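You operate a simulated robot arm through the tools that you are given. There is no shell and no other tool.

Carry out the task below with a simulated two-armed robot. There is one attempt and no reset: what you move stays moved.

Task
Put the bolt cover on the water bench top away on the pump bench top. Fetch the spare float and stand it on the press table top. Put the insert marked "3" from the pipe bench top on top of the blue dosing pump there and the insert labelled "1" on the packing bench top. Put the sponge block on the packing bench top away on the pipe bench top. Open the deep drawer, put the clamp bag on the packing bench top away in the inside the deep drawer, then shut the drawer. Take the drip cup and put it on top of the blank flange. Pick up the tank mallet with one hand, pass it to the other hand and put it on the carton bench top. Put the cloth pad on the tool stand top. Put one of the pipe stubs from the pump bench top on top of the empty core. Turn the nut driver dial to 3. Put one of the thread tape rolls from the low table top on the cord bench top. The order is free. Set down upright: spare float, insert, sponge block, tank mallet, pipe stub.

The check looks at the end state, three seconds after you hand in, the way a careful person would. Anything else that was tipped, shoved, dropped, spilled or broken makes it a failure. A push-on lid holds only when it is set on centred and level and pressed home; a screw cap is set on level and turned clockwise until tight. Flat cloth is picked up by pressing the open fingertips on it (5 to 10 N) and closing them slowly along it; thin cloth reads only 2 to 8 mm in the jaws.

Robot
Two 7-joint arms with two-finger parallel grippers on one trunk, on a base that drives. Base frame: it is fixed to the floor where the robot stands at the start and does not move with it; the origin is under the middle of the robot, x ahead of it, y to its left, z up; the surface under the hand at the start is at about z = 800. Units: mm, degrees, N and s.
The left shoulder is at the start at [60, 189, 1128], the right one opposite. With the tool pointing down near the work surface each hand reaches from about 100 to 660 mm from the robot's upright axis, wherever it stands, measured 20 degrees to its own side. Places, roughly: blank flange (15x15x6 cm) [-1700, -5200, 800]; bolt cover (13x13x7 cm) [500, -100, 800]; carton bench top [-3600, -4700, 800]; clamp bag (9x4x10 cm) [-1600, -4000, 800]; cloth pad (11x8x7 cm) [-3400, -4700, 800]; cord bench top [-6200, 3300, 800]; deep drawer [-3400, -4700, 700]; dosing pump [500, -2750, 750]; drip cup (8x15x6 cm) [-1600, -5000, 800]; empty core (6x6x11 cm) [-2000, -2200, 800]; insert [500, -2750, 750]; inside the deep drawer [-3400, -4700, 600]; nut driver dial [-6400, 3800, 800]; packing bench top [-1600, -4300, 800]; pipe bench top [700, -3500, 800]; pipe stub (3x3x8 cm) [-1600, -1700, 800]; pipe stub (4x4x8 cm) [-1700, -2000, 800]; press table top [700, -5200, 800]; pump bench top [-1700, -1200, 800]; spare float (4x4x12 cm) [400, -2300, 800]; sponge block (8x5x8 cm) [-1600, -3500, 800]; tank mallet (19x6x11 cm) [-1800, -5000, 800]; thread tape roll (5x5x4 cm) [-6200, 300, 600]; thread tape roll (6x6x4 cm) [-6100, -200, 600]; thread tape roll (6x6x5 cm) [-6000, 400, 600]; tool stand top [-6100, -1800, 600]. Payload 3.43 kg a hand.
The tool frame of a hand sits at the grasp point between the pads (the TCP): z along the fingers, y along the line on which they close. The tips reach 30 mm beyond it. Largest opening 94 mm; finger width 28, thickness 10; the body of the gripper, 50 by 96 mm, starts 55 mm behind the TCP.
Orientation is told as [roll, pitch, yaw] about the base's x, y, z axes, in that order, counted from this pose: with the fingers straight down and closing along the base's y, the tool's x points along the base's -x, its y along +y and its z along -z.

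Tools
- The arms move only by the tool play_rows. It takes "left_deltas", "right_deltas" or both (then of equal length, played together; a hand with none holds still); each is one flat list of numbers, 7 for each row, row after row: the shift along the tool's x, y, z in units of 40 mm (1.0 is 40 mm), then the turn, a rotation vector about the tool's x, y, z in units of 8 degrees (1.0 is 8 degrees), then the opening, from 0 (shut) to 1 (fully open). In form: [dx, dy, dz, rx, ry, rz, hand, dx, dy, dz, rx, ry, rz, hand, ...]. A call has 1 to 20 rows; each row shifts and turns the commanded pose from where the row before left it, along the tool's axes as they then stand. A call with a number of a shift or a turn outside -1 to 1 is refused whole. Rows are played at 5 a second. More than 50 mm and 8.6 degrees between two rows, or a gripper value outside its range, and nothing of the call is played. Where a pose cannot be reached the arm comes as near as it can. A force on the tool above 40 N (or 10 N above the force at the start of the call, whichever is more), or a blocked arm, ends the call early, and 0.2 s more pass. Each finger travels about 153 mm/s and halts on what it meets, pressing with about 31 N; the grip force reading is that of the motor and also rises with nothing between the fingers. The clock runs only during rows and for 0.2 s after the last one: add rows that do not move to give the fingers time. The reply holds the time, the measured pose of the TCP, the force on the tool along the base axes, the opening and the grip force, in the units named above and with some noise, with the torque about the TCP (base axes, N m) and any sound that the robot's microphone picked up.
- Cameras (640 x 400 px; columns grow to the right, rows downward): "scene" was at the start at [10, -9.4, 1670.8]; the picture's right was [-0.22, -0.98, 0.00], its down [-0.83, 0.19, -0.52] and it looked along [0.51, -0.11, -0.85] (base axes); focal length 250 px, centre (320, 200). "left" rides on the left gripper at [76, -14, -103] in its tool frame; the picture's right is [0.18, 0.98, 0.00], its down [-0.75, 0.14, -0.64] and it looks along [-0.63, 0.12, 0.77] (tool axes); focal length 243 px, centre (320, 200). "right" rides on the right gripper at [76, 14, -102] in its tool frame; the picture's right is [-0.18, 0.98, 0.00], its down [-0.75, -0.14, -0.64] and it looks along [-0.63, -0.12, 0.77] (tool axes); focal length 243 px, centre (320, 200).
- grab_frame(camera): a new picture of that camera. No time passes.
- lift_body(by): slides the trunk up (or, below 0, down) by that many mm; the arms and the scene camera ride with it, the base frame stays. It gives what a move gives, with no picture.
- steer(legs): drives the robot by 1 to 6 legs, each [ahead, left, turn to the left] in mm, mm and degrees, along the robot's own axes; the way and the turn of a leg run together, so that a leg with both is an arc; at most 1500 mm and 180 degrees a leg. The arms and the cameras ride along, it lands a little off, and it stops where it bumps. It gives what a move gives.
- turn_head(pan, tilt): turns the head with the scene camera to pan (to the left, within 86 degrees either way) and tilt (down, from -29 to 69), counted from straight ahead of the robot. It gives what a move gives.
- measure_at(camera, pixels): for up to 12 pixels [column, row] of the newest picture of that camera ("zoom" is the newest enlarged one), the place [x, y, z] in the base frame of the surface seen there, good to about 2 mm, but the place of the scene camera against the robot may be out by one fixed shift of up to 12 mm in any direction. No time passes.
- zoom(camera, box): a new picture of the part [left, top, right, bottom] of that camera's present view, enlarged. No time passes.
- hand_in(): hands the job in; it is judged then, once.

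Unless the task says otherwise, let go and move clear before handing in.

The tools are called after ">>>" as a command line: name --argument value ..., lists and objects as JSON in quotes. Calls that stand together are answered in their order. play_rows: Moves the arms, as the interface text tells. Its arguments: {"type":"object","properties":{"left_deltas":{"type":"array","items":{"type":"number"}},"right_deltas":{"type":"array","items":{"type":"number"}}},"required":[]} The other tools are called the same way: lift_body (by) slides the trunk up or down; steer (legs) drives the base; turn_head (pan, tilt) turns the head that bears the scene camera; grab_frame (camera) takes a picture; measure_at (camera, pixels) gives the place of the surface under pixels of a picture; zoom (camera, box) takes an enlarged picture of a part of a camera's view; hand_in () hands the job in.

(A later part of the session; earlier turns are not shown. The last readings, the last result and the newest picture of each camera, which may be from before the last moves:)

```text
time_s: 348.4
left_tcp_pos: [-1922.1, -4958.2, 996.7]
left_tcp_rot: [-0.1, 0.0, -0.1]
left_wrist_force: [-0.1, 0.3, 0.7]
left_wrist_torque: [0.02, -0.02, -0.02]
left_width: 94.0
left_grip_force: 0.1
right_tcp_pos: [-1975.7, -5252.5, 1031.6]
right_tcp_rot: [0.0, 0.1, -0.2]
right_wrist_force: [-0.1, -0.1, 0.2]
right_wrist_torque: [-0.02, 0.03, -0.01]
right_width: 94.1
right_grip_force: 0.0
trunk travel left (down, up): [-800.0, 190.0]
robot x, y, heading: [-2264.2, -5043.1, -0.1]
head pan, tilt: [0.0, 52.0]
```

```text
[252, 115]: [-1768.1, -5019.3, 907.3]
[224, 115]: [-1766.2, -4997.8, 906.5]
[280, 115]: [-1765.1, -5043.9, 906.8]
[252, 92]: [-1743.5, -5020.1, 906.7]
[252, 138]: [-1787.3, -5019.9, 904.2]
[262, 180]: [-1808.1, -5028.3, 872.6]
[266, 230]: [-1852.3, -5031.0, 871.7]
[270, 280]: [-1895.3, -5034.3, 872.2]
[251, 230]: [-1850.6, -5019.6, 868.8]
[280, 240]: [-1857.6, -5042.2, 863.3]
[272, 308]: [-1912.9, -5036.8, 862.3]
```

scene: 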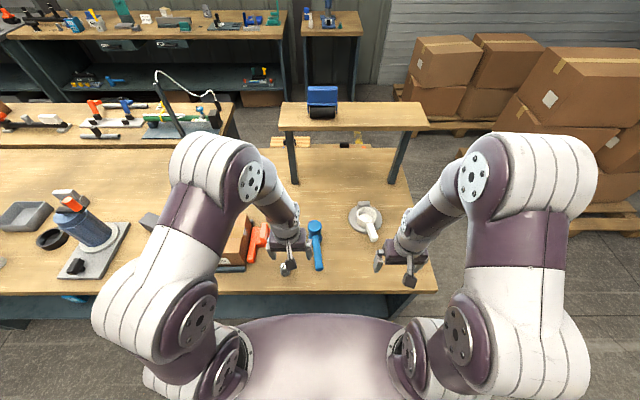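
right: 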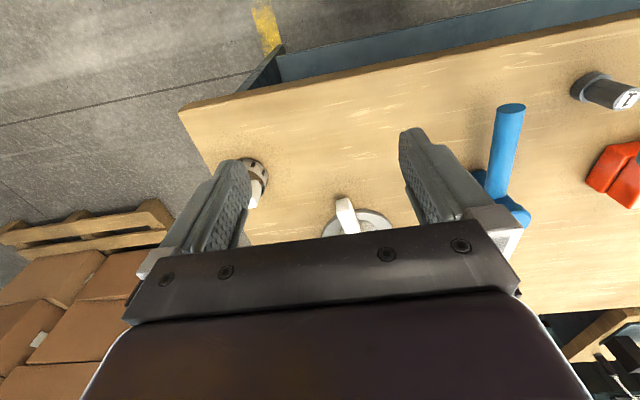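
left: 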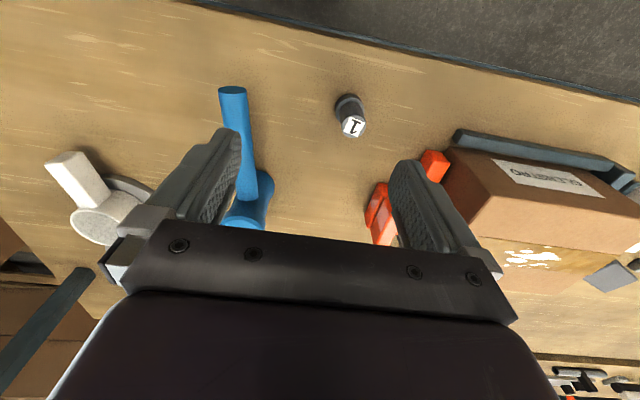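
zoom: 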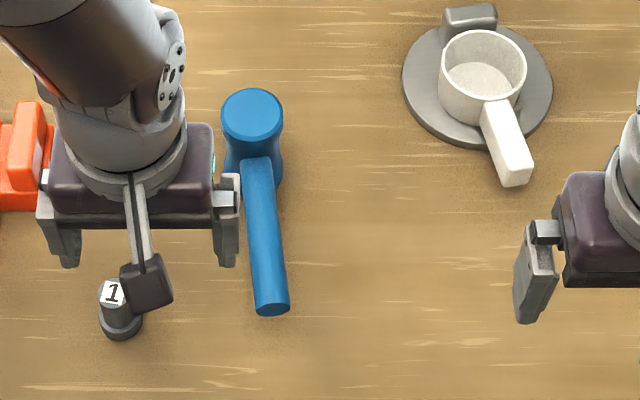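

Cup sits well on the flange. Mallet: head is a vertical cylinder (Ø≈48, top z≈901) at (−1768,−5023), handle axis at z≈856 running −x. Plan: left takes the handle tilted 45° from the left, lifts, then right takes the head from above. First tilt the left hand.

>>> play_rows --left_deltas '[0, 0, 0, 0, 0, -0.71, 0.5, 0, 0, 0, 0.94, 0, 0, 0.5, 0, 0, 0, 0.94, 0, 0, 0.5, 0, 0, 0, 0.94, 0, 0, 0.5, 0, 0, 0, 0.94, 0, 0, 0.5, 0, 0, 0, 0.94, 0, 0, 0.5, 0, 0, 0, 0.94, 0, 0, 0.5, 0, 0, 0, 0, 0, 0, 0.5]'

>>> grab_frame --camera "left"

```text
time_s: 350.1
left_tcp_pos: [-1921.6, -4958.3, 997.3]
left_tcp_rot: [-45.2, -0.1, 5.6]
left_wrist_force: [0.6, 0.4, 0.3]
left_wrist_torque: [0.0, -0.02, -0.07]
left_width: 46.9
left_grip_force: 0.0
right_tcp_pos: [-1975.8, -5251.4, 1031.3]
right_tcp_rot: [0.0, 0.0, -0.2]
right_wrist_force: [-0.1, -0.6, 0.6]
right_wrist_torque: [0.05, -0.01, -0.02]
right_width: 94.1
right_grip_force: 0.1
trunk travel left (down, up): [-800.0, 190.0]
robot x, y, heading: [-2268.1, -5039.5, -0.4]
head pan, tilt: [0.0, 52.0]
```

```text
taken
```

left: 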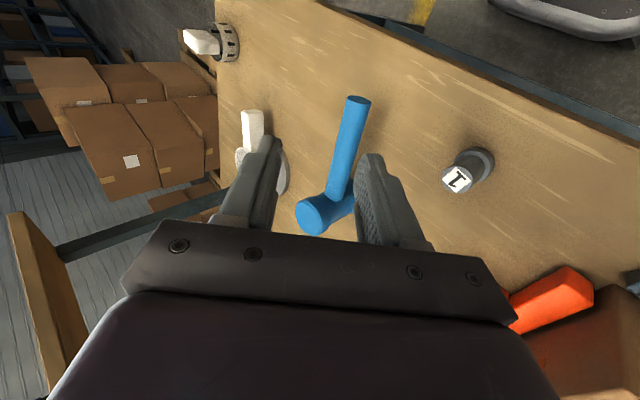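

>>> measure_at --camera "left" --pixels '[[357, 104], [352, 130], [347, 155], [340, 180], [340, 150], [361, 150], [310, 215], [330, 205], [316, 230], [303, 205]]'

```text
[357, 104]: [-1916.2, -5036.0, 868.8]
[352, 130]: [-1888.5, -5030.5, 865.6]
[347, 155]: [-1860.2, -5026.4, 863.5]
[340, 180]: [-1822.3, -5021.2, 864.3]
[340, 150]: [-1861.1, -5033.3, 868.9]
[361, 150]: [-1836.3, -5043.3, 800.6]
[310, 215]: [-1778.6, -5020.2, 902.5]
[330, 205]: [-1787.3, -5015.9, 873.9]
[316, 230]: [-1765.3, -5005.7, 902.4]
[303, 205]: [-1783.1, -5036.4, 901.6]
```

>>> play_rows --left_deltas '[-0.735, 0.53, 0, 0, 0, 0, 0.5, -0.735, 0.53, 0, 0, 0, 0, 0.5, 0, 0, 0.9, 0, 0, -0.3, 0.5, 0, 0, 0.9, 0, 0, 0, 0.5, 0, 0, 0.9, 0, 0, 0, 0.5, 0, 0, 0, 0, 0, 0, 0.5]'

>>> grab_frame --camera "left"

>>> grab_frame --camera "scene"

```text
time_s: 351.6
left_tcp_pos: [-1860.1, -4997.2, 892.8]
left_tcp_rot: [-45.1, 1.7, 7.3]
left_wrist_force: [-0.3, -0.3, 0.5]
left_wrist_torque: [0.02, 0.0, 0.0]
left_width: 47.0
left_grip_force: 0.1
right_tcp_pos: [-1975.4, -5250.3, 1031.4]
right_tcp_rot: [0.0, -0.1, -0.3]
right_wrist_force: [0.2, -0.2, 0.3]
right_wrist_torque: [0.02, -0.03, 0.0]
right_width: 93.9
right_grip_force: 0.0
trunk travel left (down, up): [-800.0, 190.0]
robot x, y, heading: [-2267.3, -5039.6, -0.5]
head pan, tilt: [0.0, 52.0]
```

```text
taken
```

left: 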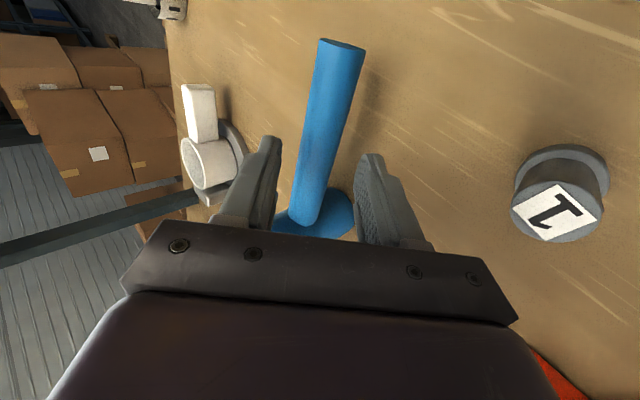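

```text
taken
```

scene: 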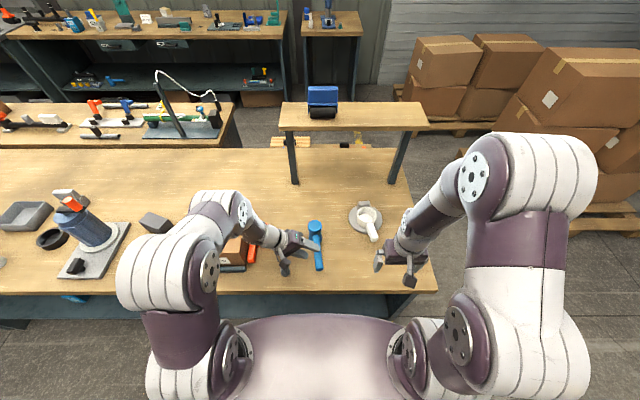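

>>> play_rows --left_deltas '[0, 0, 0.7, 0, 0, 0, 0.5, 0, 0, 0.6, 0, 0, 0, 0.5, 0, 0, 0, 0, 0, 0, 0.5]'

>>> grab_frame --camera "left"

```text
time_s: 352.4
left_tcp_pos: [-1857.0, -5034.7, 856.8]
left_tcp_rot: [-45.1, 1.7, 7.2]
left_wrist_force: [-0.8, 0.5, -0.2]
left_wrist_torque: [0.0, 0.03, -0.02]
left_width: 47.0
left_grip_force: 0.0
right_tcp_pos: [-1975.5, -5251.5, 1030.5]
right_tcp_rot: [0.0, -0.1, -0.2]
right_wrist_force: [-0.2, -0.1, -0.1]
right_wrist_torque: [0.04, 0.05, 0.0]
right_width: 94.2
right_grip_force: 0.0
trunk travel left (down, up): [-800.0, 190.0]
robot x, y, heading: [-2266.8, -5040.7, -0.3]
head pan, tilt: [0.0, 52.0]
```

```text
taken
```

left: 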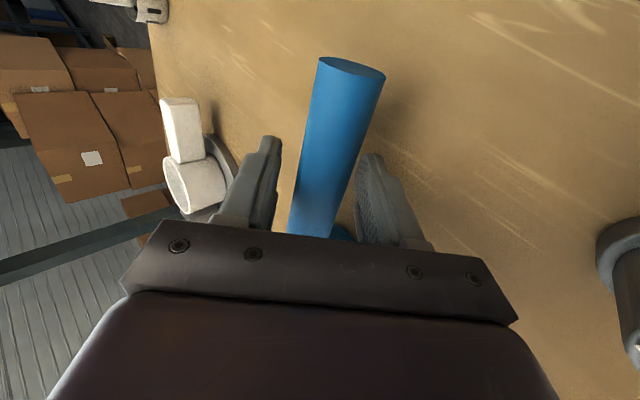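

Handle is between the fingers; close.

>>> play_rows --left_deltas '[0, 0, 0, 0, 0, 0, 0.4, 0, 0, 0, 0, 0, 0, 0.33, 0, 0, 0, 0, 0, 0, 0.28, 0, 0, 0, 0, 0, 0, 0.2, 0, 0, 0, 0, 0, 0, 0, 0, 0, 0, 0, 0, 0, 0, 0, 0, 0, 0, 0, 0, 0]'

>>> grab_frame --camera "left"

>>> zoom --camera "scene" --box '[270, 200, 370, 290]'

```text
time_s: 353.9
left_tcp_pos: [-1856.2, -5036.6, 856.8]
left_tcp_rot: [-45.1, 1.6, 7.4]
left_wrist_force: [1.7, -3.5, 3.1]
left_wrist_torque: [-0.03, -0.59, -0.38]
left_width: 31.2
left_grip_force: 31.4
right_tcp_pos: [-1976.6, -5251.0, 1031.3]
right_tcp_rot: [-0.1, 0.0, -0.2]
right_wrist_force: [-0.4, -0.2, -0.6]
right_wrist_torque: [0.01, 0.0, 0.0]
right_width: 94.1
right_grip_force: 0.0
trunk travel left (down, up): [-800.0, 190.0]
robot x, y, heading: [-2270.6, -5042.9, -0.2]
head pan, tilt: [0.0, 52.0]
```

```text
taken
```

left: 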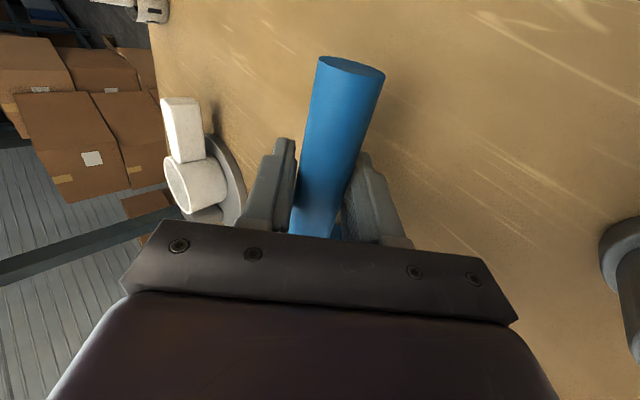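

```text
4.44 times, centred on (320, 245) of scene
```

zoom: 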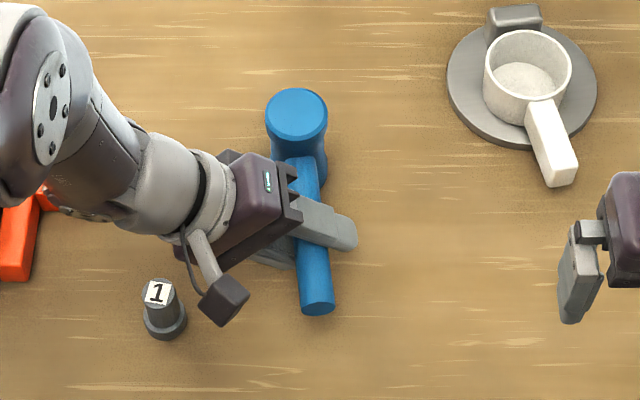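

>>> play_rows --left_deltas '[0, -0.2, -0.2, 0, 0, 0, 0, 0, -0.2, -0.2, 0, 0, 0, 0, 0, 0, 0, 0, 0, 0, 0]'

>>> zoom --camera "scene" --box '[270, 200, 370, 290]'

>>> grab_frame --camera "left"

```text
time_s: 354.8
left_tcp_pos: [-1854.8, -5034.7, 877.0]
left_tcp_rot: [-45.1, 1.8, 7.3]
left_wrist_force: [-0.6, 0.1, -3.9]
left_wrist_torque: [-0.05, 0.29, 0.03]
left_width: 30.9
left_grip_force: 30.7
right_tcp_pos: [-1975.4, -5250.9, 1031.0]
right_tcp_rot: [0.0, 0.1, -0.2]
right_wrist_force: [-0.7, -0.4, 0.3]
right_wrist_torque: [0.0, -0.01, 0.0]
right_width: 94.0
right_grip_force: 0.1
trunk travel left (down, up): [-800.0, 190.0]
robot x, y, heading: [-2268.7, -5043.8, -0.1]
head pan, tilt: [0.0, 52.0]
```

```text
4.44 times, centred on (320, 245) of scene
```

zoom: 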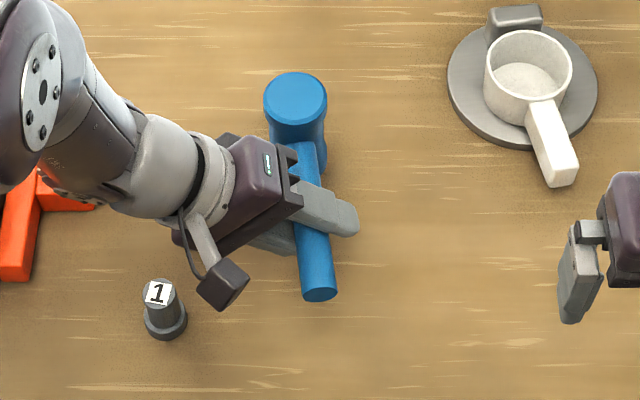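

```text
taken
```

left: 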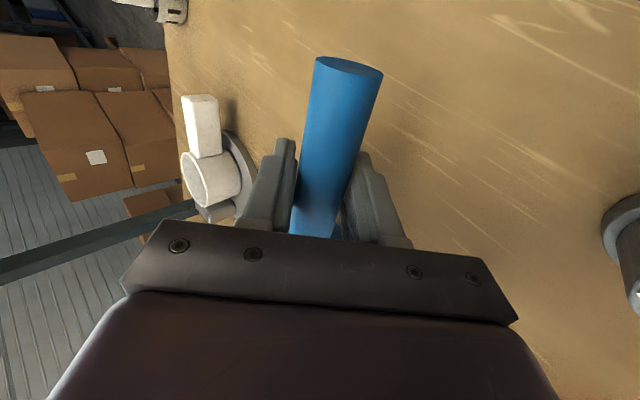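

Mallet weighs ~4 N and hangs level. Lift 50 mm more and bring the right hand above the head with yaw 30°.

>>> play_rows --left_deltas '[0, -0.3, -0.3, 0, 0, 0, 0, 0, -0.3, -0.3, 0, 0, 0, 0, 0, -0.3, -0.3, 0, 0, 0, 0]' --right_deltas '[0, 0, -0.5, 0, 0, -0.9, 0.8, 0, 0, -0.5, 0, 0, -0.9, 0.8, 0, 0, -0.5, 0, 0, -0.95, 0.8]'

>>> grab_frame --camera "scene"

>>> zoom --camera "scene" --box '[270, 180, 370, 280]'

>>> measure_at --camera "zoom" --pixels '[[300, 100]]'

```text
time_s: 355.6
left_tcp_pos: [-1855.2, -5033.2, 928.3]
left_tcp_rot: [-45.1, 1.8, 7.3]
left_wrist_force: [-0.1, 0.6, -4.3]
left_wrist_torque: [-0.07, 0.27, -0.01]
left_width: 30.9
left_grip_force: 30.6
right_tcp_pos: [-1975.0, -5251.2, 1090.5]
right_tcp_rot: [0.0, 0.0, 21.8]
right_wrist_force: [0.0, 0.2, -0.5]
right_wrist_torque: [-0.01, -0.02, 0.02]
right_width: 74.9
right_grip_force: 0.0
trunk travel left (down, up): [-800.0, 190.0]
robot x, y, heading: [-2267.5, -5042.2, -0.2]
head pan, tilt: [0.0, 52.0]
```

```text
taken
```

scene: 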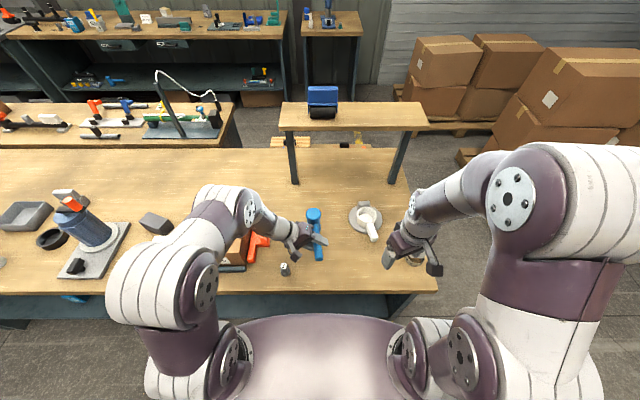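

```text
4.00 times, centred on (320, 230) of scene
```

zoom: 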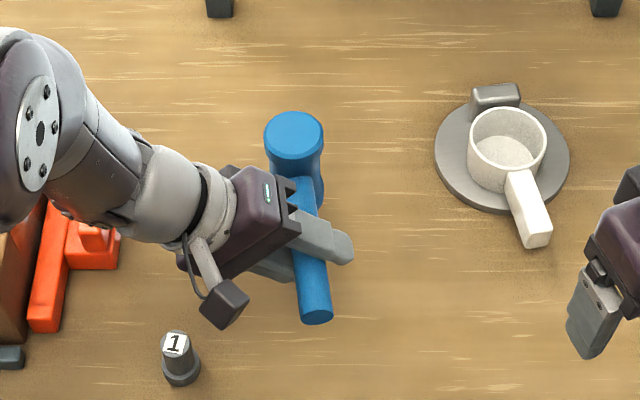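

```text
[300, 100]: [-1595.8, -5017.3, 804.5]
```

>>> measure_at --camera "zoom" --pixels '[[293, 135], [267, 137], [320, 137], [293, 115], [293, 152], [300, 190], [312, 280], [316, 318]]'

```text
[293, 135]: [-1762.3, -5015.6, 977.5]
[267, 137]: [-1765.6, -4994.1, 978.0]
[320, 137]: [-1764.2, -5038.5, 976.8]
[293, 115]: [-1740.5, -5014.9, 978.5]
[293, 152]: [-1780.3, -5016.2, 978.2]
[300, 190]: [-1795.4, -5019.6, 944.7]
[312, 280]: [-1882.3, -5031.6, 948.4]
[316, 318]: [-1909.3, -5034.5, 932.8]
```

Head top is level at z≈973 (no sag), centre ≈(−1764,−5020). Bring the right hand over it.

>>> play_rows --right_deltas '[0, 0, 0, 0, 0, -1.0, 0.8, -0.931, 0.294, 0.1, 0, 0, 0, 0.8, -0.931, 0.294, 0.1, 0, 0, 0, 0.8, -0.931, 0.294, 0.1, 0, 0, 0, 0.8, -0.931, 0.294, 0.1, 0, 0, 0, 0.8, -0.931, 0.294, 0.1, 0, 0, 0, 0.8, -0.931, 0.294, 0.1, 0, 0, 0, 0.8, -0.931, 0.294, 0.1, 0, 0, 0, 0.8, -0.931, 0.294, 0.1, 0, 0, 0, 0.8, 0, 0, 0, 0, 0, 0, 0.8]'

>>> grab_frame --camera "right"

>>> grab_frame --camera "scene"

```text
time_s: 357.8
left_tcp_pos: [-1854.4, -5033.3, 928.5]
left_tcp_rot: [-45.1, 1.7, 7.3]
left_wrist_force: [0.2, -0.1, -4.1]
left_wrist_torque: [-0.01, 0.28, -0.03]
left_width: 31.2
left_grip_force: 31.4
right_tcp_pos: [-1765.2, -5022.3, 1060.8]
right_tcp_rot: [0.0, 0.0, 29.8]
right_wrist_force: [-0.4, -0.1, 0.4]
right_wrist_torque: [0.0, -0.05, -0.03]
right_width: 75.3
right_grip_force: 0.0
trunk travel left (down, up): [-800.0, 190.0]
robot x, y, heading: [-2269.4, -5041.1, -0.4]
head pan, tilt: [0.0, 52.0]
```

```text
taken
```

right: 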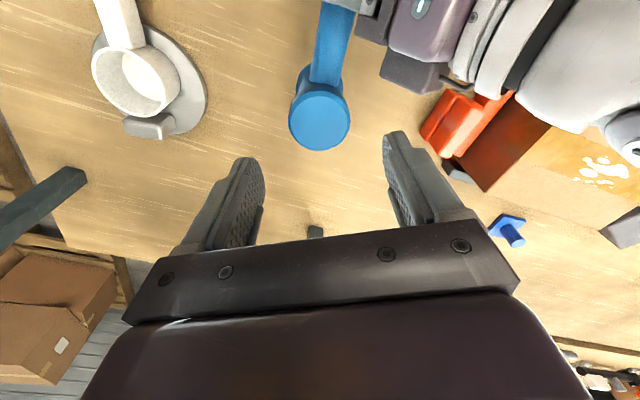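

```text
taken
```

scene: 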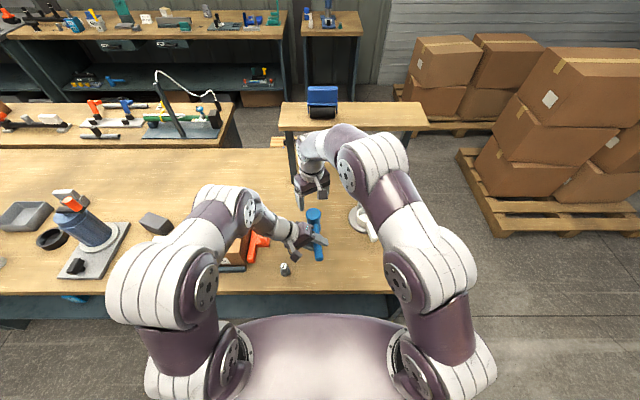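

>>> measure_at --camera "right" --pixels '[[320, 118], [292, 115], [349, 118], [320, 92], [320, 147], [335, 50]]'

```text
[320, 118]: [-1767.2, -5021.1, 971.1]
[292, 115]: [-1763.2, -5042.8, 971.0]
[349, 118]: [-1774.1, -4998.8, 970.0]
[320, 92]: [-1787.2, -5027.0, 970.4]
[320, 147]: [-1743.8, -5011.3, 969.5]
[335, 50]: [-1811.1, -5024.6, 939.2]
```

Aligned within 3 mm. Descend on the head.

>>> play_rows --right_deltas '[0, 0.07, 0.7, 0, 0, 0, 0.8, 0, 0, 0.7, 0, 0, 0, 0.8, 0, 0, 0.7, 0, 0, 0, 0.8, 0, 0, 0.6, 0, 0, 0, 0.8, 0, 0, 0.2, 0, 0, 0, 0.8, 0, 0, 0, 0, 0, 0, 0.8]'

>>> grab_frame --camera "right"

>>> zoom --camera "scene" --box '[250, 120, 410, 280]'

```text
time_s: 359.1
left_tcp_pos: [-1854.7, -5034.2, 927.5]
left_tcp_rot: [-45.1, 1.7, 7.3]
left_wrist_force: [-0.4, 1.1, -4.1]
left_wrist_torque: [-0.02, 0.26, 0.01]
left_width: 30.9
left_grip_force: 31.2
right_tcp_pos: [-1766.7, -5018.4, 943.1]
right_tcp_rot: [0.0, 0.1, 29.8]
right_wrist_force: [0.1, 0.5, -0.1]
right_wrist_torque: [0.01, 0.01, 0.0]
right_width: 75.3
right_grip_force: 0.1
trunk travel left (down, up): [-800.0, 190.0]
robot x, y, heading: [-2270.8, -5043.6, -0.6]
head pan, tilt: [0.0, 52.0]
```

```text
taken
```

right: 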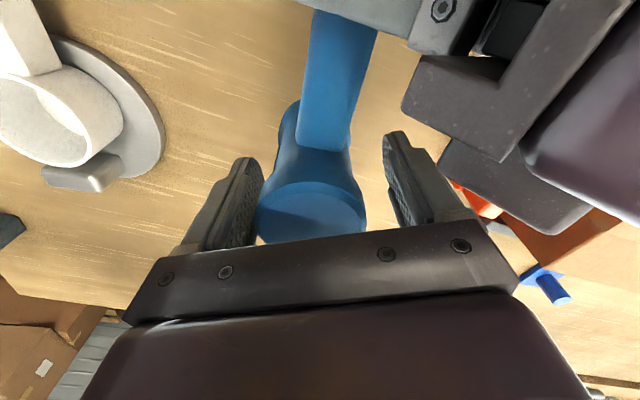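

```text
2.50 times, centred on (330, 200) of scene
```

zoom: 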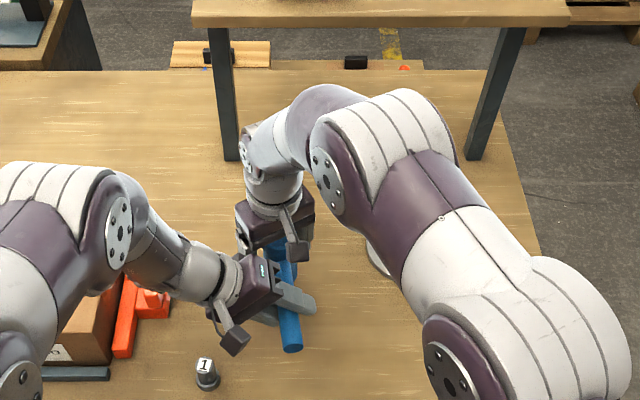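

>>> play_rows --right_deltas '[0, -0.09, 0, 0, 0, 0, 0.7, 0, 0, 0, 0, 0, 0, 0.62, 0, 0, 0, 0, 0, 0, 0.56, 0, 0, 0, 0, 0, 0, 0.52, 0, 0, 0, 0, 0, 0, 0.49, 0, 0, 0, 0, 0, 0, 0.46]'

>>> grab_frame --camera "right"

```text
time_s: 360.6
left_tcp_pos: [-1854.2, -5032.7, 927.2]
left_tcp_rot: [-45.0, 1.9, 7.3]
left_wrist_force: [-7.6, 8.9, -1.6]
left_wrist_torque: [-0.04, -0.07, 0.6]
left_width: 31.1
left_grip_force: 31.2
right_tcp_pos: [-1764.2, -5020.8, 943.5]
right_tcp_rot: [0.0, 0.2, 29.7]
right_wrist_force: [7.6, -8.8, 0.8]
right_wrist_torque: [-0.13, -0.04, 0.26]
right_width: 53.0
right_grip_force: 31.0
trunk travel left (down, up): [-800.0, 190.0]
robot x, y, heading: [-2267.1, -5039.4, 0.1]
head pan, tilt: [0.0, 52.0]
```

```text
taken
```

right: 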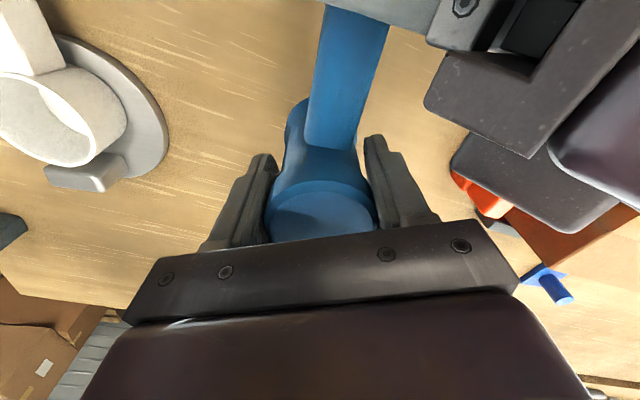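

Right grips the head (53 mm, 31 N). Relieve the lateral force slightly, then left lets go.

>>> play_rows --right_deltas '[0, -0.06, 0, 0, 0, 0, 0, 0, 0, 0, 0, 0, 0, 0]'

```text
time_s: 361.1
left_tcp_pos: [-1853.9, -5033.9, 928.3]
left_tcp_rot: [-45.2, 1.7, 7.3]
left_wrist_force: [6.6, -9.0, -15.3]
left_wrist_torque: [-0.23, 0.81, -0.6]
left_width: 30.9
left_grip_force: 31.3
right_tcp_pos: [-1763.4, -5022.0, 944.1]
right_tcp_rot: [0.0, 0.0, 29.6]
right_wrist_force: [-5.4, 8.4, 10.4]
right_wrist_torque: [0.21, 0.61, -0.21]
right_width: 52.8
right_grip_force: 31.2
trunk travel left (down, up): [-800.0, 190.0]
robot x, y, heading: [-2265.3, -5041.7, -0.2]
head pan, tilt: [0.0, 52.0]
```

>>> play_rows --left_deltas '[0, 0, 0, 0, 0, 0, 0.25, 0, 0, 0, 0, 0, 0, 0.32, 0, 0, 0, 0, 0, 0, 0.36, 0, 0, 0, 0, 0, 0, 0.42, 0, 0, 0, 0, 0, 0, 0.55, 0, 0, 0, 0, 0, 0, 0.55]'

>>> grab_frame --camera "right"

>>> grab_frame --camera "left"

```text
time_s: 362.6
left_tcp_pos: [-1853.7, -5033.9, 927.6]
left_tcp_rot: [-45.0, 1.6, 7.3]
left_wrist_force: [0.4, -0.2, -0.1]
left_wrist_torque: [-0.02, 0.03, -0.01]
left_width: 51.6
left_grip_force: 0.1
right_tcp_pos: [-1764.4, -5023.5, 943.4]
right_tcp_rot: [0.0, 0.1, 29.8]
right_wrist_force: [0.4, -0.2, 0.6]
right_wrist_torque: [0.0, -0.07, 0.02]
right_width: 53.0
right_grip_force: 30.9
trunk travel left (down, up): [-800.0, 190.0]
robot x, y, heading: [-2270.6, -5042.8, -0.1]
head pan, tilt: [0.0, 52.0]
```

```text
taken
```

right: 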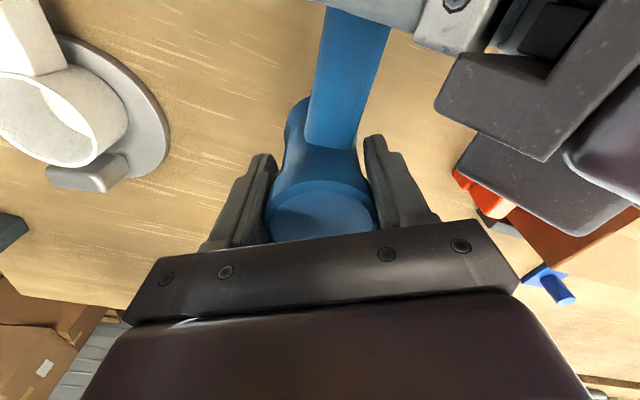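

```text
taken
```

left: 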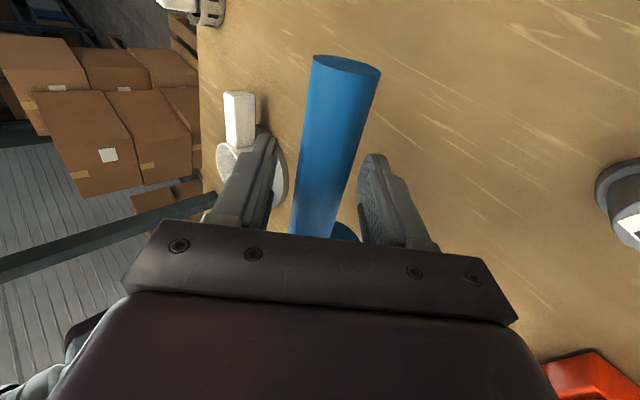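

>>> play_rows --left_deltas '[0, -0.1, -0.4, 0, 0, 0, 0.65, 0, 0, -0.8, 0, 0, 0, 0.7, 0, 0, -0.8, 0, 0, 0, 0.7, 0.5, 0, -0.8, 0, 0, 0, 0.7, 0.9, 0, 0, 0, 0, 0, 0.7, 0.9, 0, 0, 0, 0, 0, 0.7]'

>>> grab_frame --camera "right"

>>> grab_frame --camera "scene"

```text
time_s: 363.9
left_tcp_pos: [-1950.7, -4970.7, 1011.4]
left_tcp_rot: [-45.0, 1.7, 7.2]
left_wrist_force: [-0.5, 0.1, -0.1]
left_wrist_torque: [-0.03, -0.02, 0.0]
left_width: 65.5
left_grip_force: 0.1
right_tcp_pos: [-1764.4, -5022.7, 942.8]
right_tcp_rot: [0.1, 0.0, 29.8]
right_wrist_force: [-1.0, -0.6, 0.0]
right_wrist_torque: [-0.02, -0.09, -0.03]
right_width: 52.5
right_grip_force: 30.8
trunk travel left (down, up): [-800.0, 190.0]
robot x, y, heading: [-2268.1, -5042.1, -0.2]
head pan, tilt: [0.0, 52.0]
```

```text
taken
```

right: 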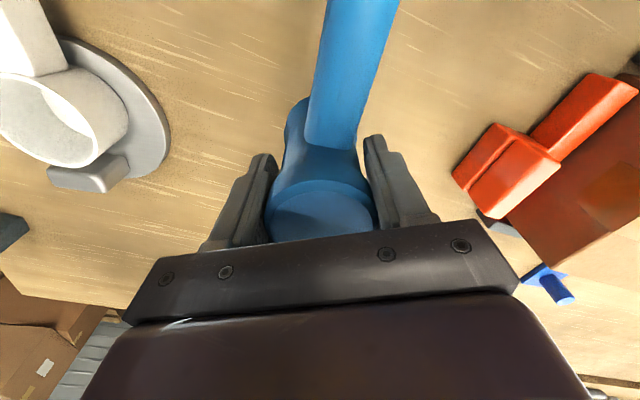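

```text
taken
```

scene: 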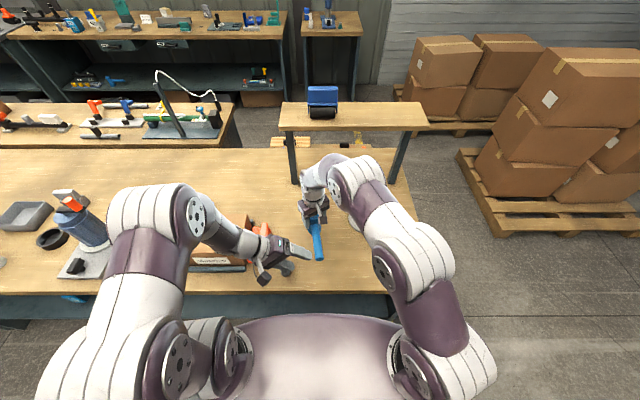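

The right hand now holds the mallet alone. Level the left hand, raise and retract both.

>>> play_rows --left_deltas '[0, 0, 0, -0.94, 0, 0, 0.8, 0, 0, 0, -0.94, 0, 0, 0.8, 0, 0, 0, -0.94, 0, 0, 0.8, 0, 0, 0, -0.94, 0, 0, 0.8, 0, 0, 0, -0.94, 0, 0, 0.8, 0, 0, 0, -0.93, 0, 0, 0.8, 0, 0, 0, 0, 0, 0.9, 0.8, 0, 0, -0.5, 0, 0, 0, 1, 0, 0, -0.5, 0, 0, 0, 1]' --right_deltas '[0, 0, -0.5, 0, 0, 0, 0, 0, 0, -0.7, 0, 0, 0, 0, 0, 0, -0.7, 0, 0, 0, 0, 0, 0, -0.7, 0, 0, 0, 0, 0, 0, -0.5, 0, 0, 0, 0, 0.9, 0, 0, 0, 0, 0, 0, 0.9, 0, 0, 0, 0, 0, 0, 0.9, 0, 0, 0, 0, 0, 0, 0.9, 0, 0, 0, 0, 0, 0]'

>>> grab_frame --camera "right"

```text
time_s: 365.9
left_tcp_pos: [-1951.1, -4970.3, 1051.9]
left_tcp_rot: [-0.3, 1.5, 0.1]
left_wrist_force: [-0.4, 0.5, -0.9]
left_wrist_torque: [0.01, -0.02, -0.01]
left_width: 94.2
left_grip_force: 0.1
right_tcp_pos: [-1889.7, -5096.4, 1066.0]
right_tcp_rot: [0.0, -0.1, 29.7]
right_wrist_force: [-0.3, -1.3, -4.3]
right_wrist_torque: [0.04, -0.07, -0.01]
right_width: 53.1
right_grip_force: 31.6
trunk travel left (down, up): [-800.0, 190.0]
robot x, y, heading: [-2265.5, -5041.8, -0.3]
head pan, tilt: [0.0, 52.0]
```

```text
taken
```

right: 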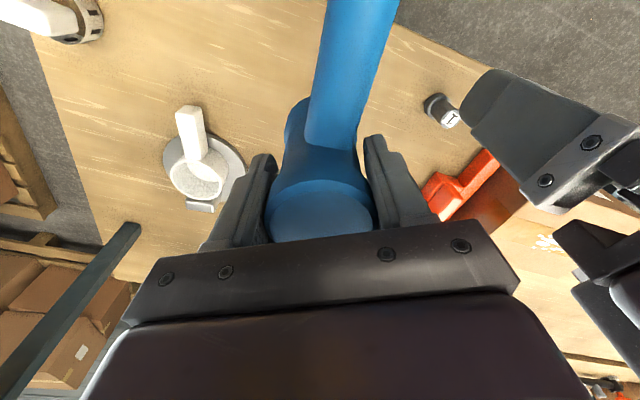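

>>> play_rows --left_deltas '[0, 0, 0, 0.04, -0.19, 0, 1, 0, 0, 0, 0, 0, 0, 1, 0, 0, 0, 0, 0, 0, 1, 0, 0, 0, 0, 0, 0, 1]' --right_deltas '[0.4, -0.7, 0, 0, 0, 0, 0, 0.4, -0.7, 0, 0, 0, 0, 0, 0.4, -0.7, 0, 0, 0, 0, 0, 0.4, -0.7, 0, 0, 0, 0, 0]'

>>> steer --legs '[[-330, 0, 0], [0, 900, 0]]'

>>> turn_head --pan 5 --tilt 42

>>> grab_frame --camera "scene"

```text
time_s: 366.9
left_tcp_pos: [-1949.8, -4971.7, 1051.9]
left_tcp_rot: [-0.5, 0.2, 0.1]
left_wrist_force: [0.0, -0.2, 0.0]
left_wrist_torque: [-0.02, -0.03, 0.04]
left_width: 93.9
left_grip_force: 0.1
right_tcp_pos: [-1887.8, -5225.7, 1064.9]
right_tcp_rot: [0.1, 0.1, 29.8]
right_wrist_force: [0.5, -1.7, -4.0]
right_wrist_torque: [0.01, -0.08, -0.01]
right_width: 52.8
right_grip_force: 31.3
trunk travel left (down, up): [-800.0, 190.0]
robot x, y, heading: [-2268.6, -5041.5, -0.4]
head pan, tilt: [0.0, 52.0]
```

```text
time_s: 373.4
left_tcp_pos: [-2285.7, -4074.8, 1051.6]
left_tcp_rot: [-0.6, 0.1, 1.1]
left_wrist_force: [0.5, -0.2, 0.2]
left_wrist_torque: [-0.01, -0.01, 0.0]
left_width: 94.0
left_grip_force: 0.0
right_tcp_pos: [-2220.6, -4328.7, 1064.6]
right_tcp_rot: [0.0, 0.1, 30.7]
right_wrist_force: [-0.7, 0.1, -3.3]
right_wrist_torque: [0.0, -0.09, 0.0]
right_width: 52.8
right_grip_force: 31.0
trunk travel left (down, up): [-800.0, 190.0]
robot x, y, heading: [-2601.1, -4152.4, 0.7]
head pan, tilt: [0.0, 52.0]
```

```text
time_s: 374.1
left_tcp_pos: [-2286.3, -4075.9, 1051.8]
left_tcp_rot: [-0.6, 0.2, 1.1]
left_wrist_force: [0.4, -0.3, -0.5]
left_wrist_torque: [-0.03, 0.0, 0.01]
left_width: 94.1
left_grip_force: 0.0
right_tcp_pos: [-2220.7, -4330.0, 1065.1]
right_tcp_rot: [0.0, 0.1, 30.6]
right_wrist_force: [0.3, 0.5, -3.2]
right_wrist_torque: [0.03, -0.06, 0.01]
right_width: 52.8
right_grip_force: 30.3
trunk travel left (down, up): [-800.0, 190.0]
robot x, y, heading: [-2602.3, -4157.1, 0.9]
head pan, tilt: [5.0, 42.0]
```

```text
taken
```

scene: 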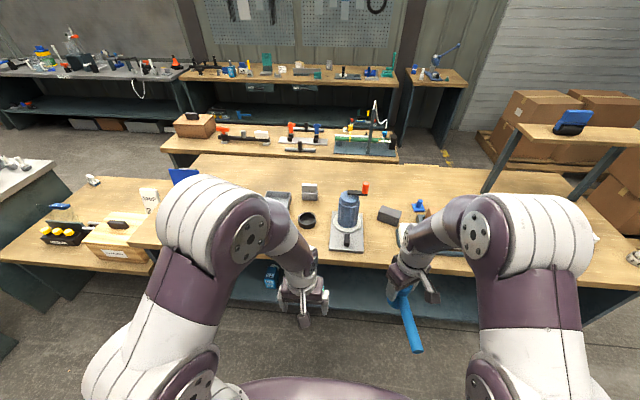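

>>> zoom --camera "scene" --box '[260, 170, 440, 280]'

>>> measure_at --camera "scene" --pixels '[[309, 186], [309, 197], [302, 190], [317, 190], [389, 214], [350, 210], [345, 240], [307, 220], [279, 200], [305, 245]]'

```text
3.56 times, centred on (350, 225) of scene
```

zoom: 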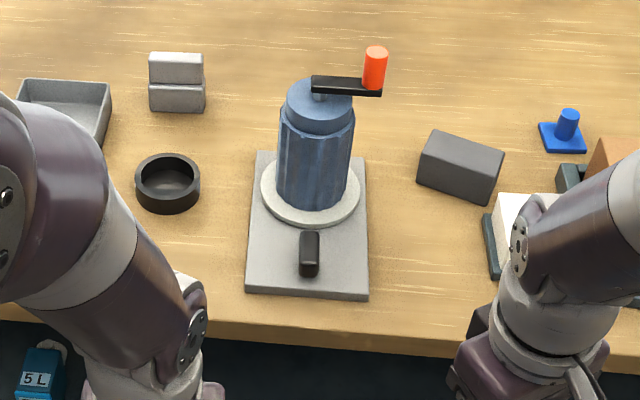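

```text
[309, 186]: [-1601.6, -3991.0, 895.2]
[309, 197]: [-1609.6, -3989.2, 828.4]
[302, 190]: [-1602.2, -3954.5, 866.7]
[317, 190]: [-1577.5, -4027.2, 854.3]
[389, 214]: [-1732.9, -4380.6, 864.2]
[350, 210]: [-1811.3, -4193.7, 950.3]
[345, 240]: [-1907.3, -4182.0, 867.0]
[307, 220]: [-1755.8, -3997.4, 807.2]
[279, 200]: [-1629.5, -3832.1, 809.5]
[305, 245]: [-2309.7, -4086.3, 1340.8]
```

Clamp bag = grey two-tier block at about (−1600,−3990). I'll pull the mallet closer, measure the canister height, then approach.

>>> measure_at --camera "zoom" --pixels '[[375, 52], [340, 85], [176, 58], [152, 65], [200, 65], [176, 105], [150, 100], [204, 105]]'

>>> play_rows --right_deltas '[0.72, 0.42, 0, 0, 0, 0, 0, 0.72, 0.42, 0, 0, 0, 0, 0, 0.72, 0.42, 0, 0, 0, 0, 0]' --left_deltas '[0, 0, -0.3, 0, 0, 0.9, 1, 0, 0, -0.3, 0, 0, 0.9, 1, 0, 0, 0, 0, 0, 0.9, 1]'

>>> steer --legs '[[385, 0, -0.8]]'

>>> grab_frame --camera "scene"

```text
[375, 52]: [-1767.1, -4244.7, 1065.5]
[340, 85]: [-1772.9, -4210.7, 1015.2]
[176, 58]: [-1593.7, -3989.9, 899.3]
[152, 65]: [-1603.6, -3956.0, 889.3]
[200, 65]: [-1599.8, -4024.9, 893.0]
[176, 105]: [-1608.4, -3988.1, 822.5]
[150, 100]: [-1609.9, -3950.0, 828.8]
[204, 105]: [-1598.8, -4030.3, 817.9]
```

```text
time_s: 374.9
left_tcp_pos: [-2285.3, -4073.6, 1078.2]
left_tcp_rot: [-0.6, 0.0, -15.1]
left_wrist_force: [-0.8, 0.3, 0.2]
left_wrist_torque: [0.0, -0.02, -0.01]
left_width: 93.9
left_grip_force: 0.0
right_tcp_pos: [-2285.1, -4329.6, 1070.5]
right_tcp_rot: [-1.2, -2.1, 31.0]
right_wrist_force: [5.2, -1.1, -0.8]
right_wrist_torque: [-0.08, 0.22, 0.22]
right_width: 52.6
right_grip_force: 31.2
trunk travel left (down, up): [-800.0, 190.0]
robot x, y, heading: [-2600.7, -4150.3, 0.7]
head pan, tilt: [5.0, 42.0]
stopped in row 3 (right hand): the force on the tool passed its limit at 65 N (the readings are from after the stop); the commanded pose is now the measured one
```

```text
time_s: 377.2
left_tcp_pos: [-1910.3, -4076.4, 1076.3]
left_tcp_rot: [-0.6, -0.1, -15.9]
left_wrist_force: [-0.6, 0.7, 0.4]
left_wrist_torque: [0.02, -0.01, -0.05]
left_width: 93.8
left_grip_force: 0.0
right_tcp_pos: [-1912.6, -4331.9, 1070.4]
right_tcp_rot: [-1.1, -2.0, 30.2]
right_wrist_force: [15.1, 0.6, -1.0]
right_wrist_torque: [0.0, 0.13, 0.16]
right_width: 52.6
right_grip_force: 30.5
trunk travel left (down, up): [-800.0, 190.0]
robot x, y, heading: [-2229.0, -4154.1, 0.2]
head pan, tilt: [5.0, 42.0]
```

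```text
taken
```

scene: 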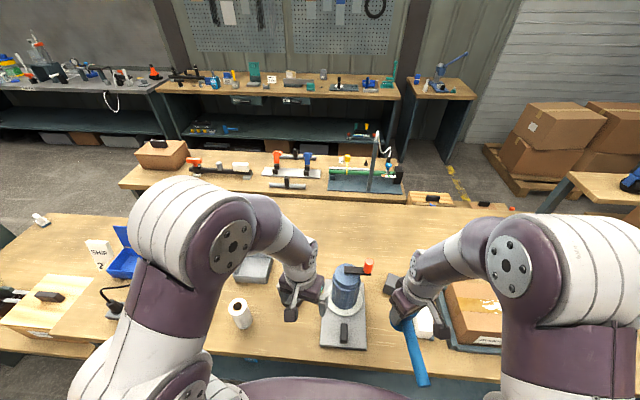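

The mallet handle touched the robot's own torso; ease the right hand forward 35 mm.

>>> play_rows --right_deltas '[-0.4, -0.23, 0, 0.14, 0.25, 0, 0, -0.4, -0.25, 0, 0, 0, 0, 0]'

>>> grab_frame --camera "right"

>>> zoom --camera "scene" --box '[340, 230, 500, 400]'

```text
time_s: 377.8
left_tcp_pos: [-1909.1, -4077.4, 1076.5]
left_tcp_rot: [-0.5, 0.1, -15.9]
left_wrist_force: [-0.2, 0.0, -0.6]
left_wrist_torque: [0.01, 0.0, 0.02]
left_width: 94.0
left_grip_force: 0.1
right_tcp_pos: [-1873.8, -4331.6, 1071.8]
right_tcp_rot: [-2.2, 0.1, 30.1]
right_wrist_force: [-0.2, -0.5, -4.1]
right_wrist_torque: [0.04, -0.07, -0.01]
right_width: 52.5
right_grip_force: 30.8
trunk travel left (down, up): [-800.0, 190.0]
robot x, y, heading: [-2228.6, -4151.2, -0.0]
head pan, tilt: [5.0, 42.0]
```

```text
taken
```

right: 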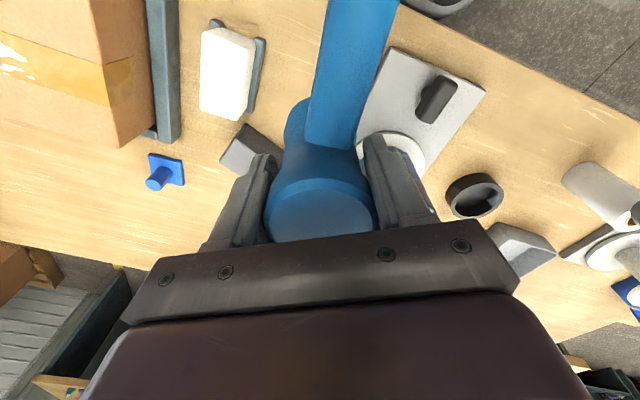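

```text
2.35 times, centred on (420, 315) of scene
```

zoom: 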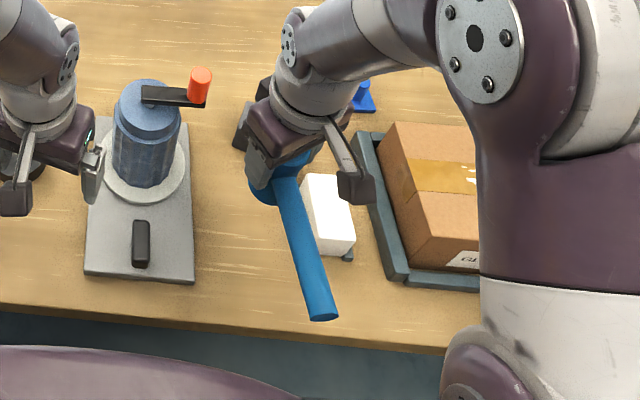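

>>> steer --legs '[[22, 0, 0]]'

>>> play_rows --left_deltas '[0, 0.5, 0, 0, 0, 0.925, 1, 0, 0.5, 0, 0, 0, 0.925, 1, 0, 0, 0, 0, 0, 0.925, 1, 0, 0, 0, 0, 0, 0.925, 1, 0, 0, 0, 0, 0, 0.925, 1, 0, 0, 0, 0, 0, 0.925, 1, 0, 0, 0, 0, 0, 0.925, 1, 0, 0, 0, 0, 0, 0.925, 1, 0, 0, 0, 0, 0, 0.925, 1, 0, 0, 0, 0, 0, 0.925, 1]'

>>> grab_frame --camera "left"

```text
time_s: 378.6
left_tcp_pos: [-1891.6, -4076.2, 1079.0]
left_tcp_rot: [-0.5, -0.3, -15.8]
left_wrist_force: [-1.0, 1.3, -0.9]
left_wrist_torque: [-0.01, -0.05, -0.01]
left_width: 93.9
left_grip_force: 0.1
right_tcp_pos: [-1857.2, -4332.6, 1073.7]
right_tcp_rot: [-2.3, -0.3, 30.1]
right_wrist_force: [-1.4, -0.1, -3.9]
right_wrist_torque: [0.0, -0.12, 0.03]
right_width: 52.3
right_grip_force: 30.8
trunk travel left (down, up): [-800.0, 190.0]
robot x, y, heading: [-2203.6, -4152.3, -0.3]
head pan, tilt: [5.0, 42.0]
```

```text
time_s: 380.8
left_tcp_pos: [-1875.6, -4039.2, 1076.5]
left_tcp_rot: [-0.2, -0.6, -90.1]
left_wrist_force: [0.5, -0.1, 0.0]
left_wrist_torque: [0.0, 0.03, 0.0]
left_width: 93.9
left_grip_force: 0.1
right_tcp_pos: [-1853.2, -4332.8, 1072.1]
right_tcp_rot: [-2.2, 0.0, 30.1]
right_wrist_force: [0.3, 0.1, -4.7]
right_wrist_torque: [-0.01, -0.06, 0.01]
right_width: 52.0
right_grip_force: 30.7
trunk travel left (down, up): [-800.0, 190.0]
robot x, y, heading: [-2207.1, -4148.4, 0.2]
head pan, tilt: [5.0, 42.0]
```

```text
taken
```

left: 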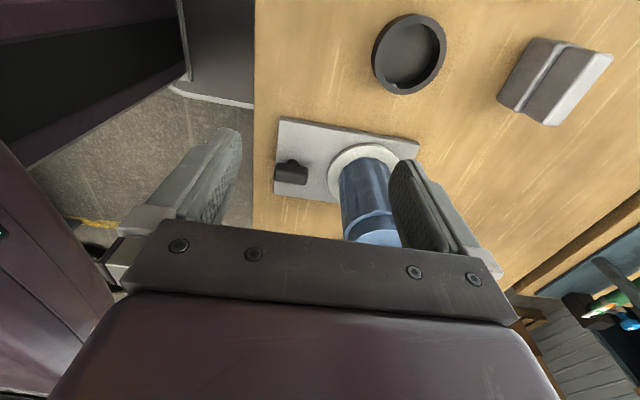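

>>> play_rows --left_deltas '[0.16, 0.95, 0.2, 0, 0, 0, 1, 0.16, 0.95, 0.2, 0, 0, 0, 1, 0.16, 0.95, 0.2, 0, 0, 0, 1, 0.16, 0.95, 0.25, 0, 0, 0, 1, 0.16, 0.95, 0.25, 0, 0, 0, 1, 0.16, 0.95, 0.25, 0, 0, 0, 1, 0.16, 0.7, 0.25, 0, 0, 0, 1]'

>>> grab_frame --camera "left"

```text
time_s: 382.4
left_tcp_pos: [-1617.8, -3995.5, 1012.8]
left_tcp_rot: [-0.3, -0.6, -89.8]
left_wrist_force: [0.0, 0.8, 0.2]
left_wrist_torque: [0.01, 0.03, 0.02]
left_width: 94.1
left_grip_force: 0.2
right_tcp_pos: [-1851.5, -4333.2, 1072.3]
right_tcp_rot: [-2.2, 0.1, 30.1]
right_wrist_force: [-0.1, -0.3, -3.8]
right_wrist_torque: [0.01, -0.08, -0.01]
right_width: 52.2
right_grip_force: 31.4
trunk travel left (down, up): [-800.0, 190.0]
robot x, y, heading: [-2205.8, -4153.6, -0.2]
head pan, tilt: [5.0, 42.0]
```

```text
taken
```

left: 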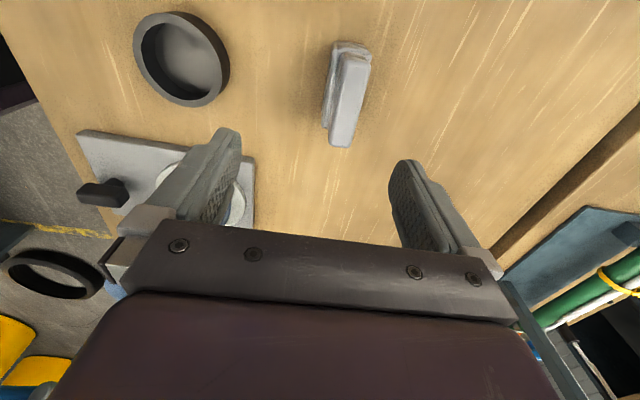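

>>> zoom --camera "left" --box '[290, 20, 410, 170]'

>>> measure_at --camera "left" --pixels '[[345, 60], [367, 62], [332, 142], [355, 143], [350, 100], [338, 100], [362, 100], [330, 50], [328, 110], [340, 45], [345, 130]]'

```text
2.67 times, centred on (350, 95) of left
```

zoom: 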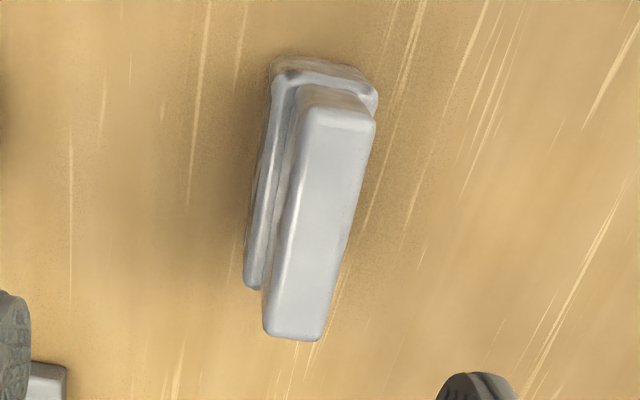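

```text
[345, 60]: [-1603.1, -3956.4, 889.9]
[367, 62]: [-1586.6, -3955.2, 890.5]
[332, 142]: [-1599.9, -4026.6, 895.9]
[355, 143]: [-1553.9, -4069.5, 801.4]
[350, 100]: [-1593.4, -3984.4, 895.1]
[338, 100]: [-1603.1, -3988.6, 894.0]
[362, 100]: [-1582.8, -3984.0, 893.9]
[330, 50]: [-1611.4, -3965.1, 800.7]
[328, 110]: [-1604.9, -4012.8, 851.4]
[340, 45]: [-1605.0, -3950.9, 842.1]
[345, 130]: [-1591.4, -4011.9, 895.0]
```

Bag top bar: x −1603…−1582, y −3953…−4028, top z 895. Descend to TCP z≈884 and grip along x.

>>> play_rows --left_deltas '[0.14, 0.62, 0.4, 0, 0, -0.33, 1, 0, 0, 0.8, 0, 0, 0, 0.8, 0, 0, 0.8, 0, 0, 0, 0.7, 0, 0, 0.8, 0, 0, 0, 0.6, 0, 0, 0.4, 0, 0, 0, 0.6, 0, 0, 0, 0, 0, 0, 0.6]'

>>> grab_frame --camera "left"

```text
time_s: 383.8
left_tcp_pos: [-1601.2, -3991.5, 879.8]
left_tcp_rot: [0.0, -0.6, -87.2]
left_wrist_force: [-0.1, 0.3, 3.4]
left_wrist_torque: [0.07, -0.09, 0.04]
left_width: 56.0
left_grip_force: 0.0
left hand out of reach, approached as far as the arm can: row 1
right_tcp_pos: [-1853.2, -4332.6, 1072.5]
right_tcp_rot: [-2.2, 0.0, 30.1]
right_wrist_force: [-0.5, 0.9, -5.2]
right_wrist_torque: [0.01, -0.05, 0.0]
right_width: 52.2
right_grip_force: 31.5
trunk travel left (down, up): [-800.0, 190.0]
robot x, y, heading: [-2209.0, -4150.5, -0.1]
head pan, tilt: [5.0, 42.0]
```

```text
taken
```

left: 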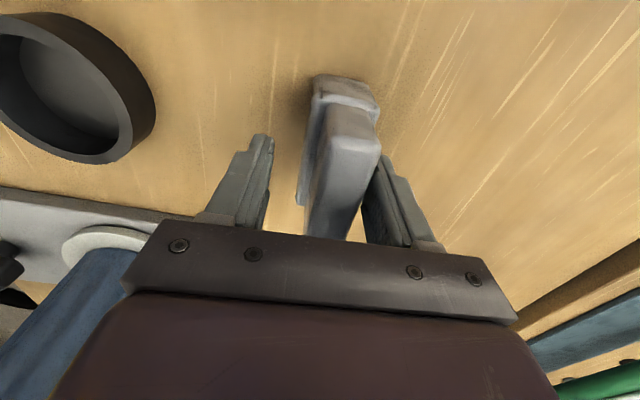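

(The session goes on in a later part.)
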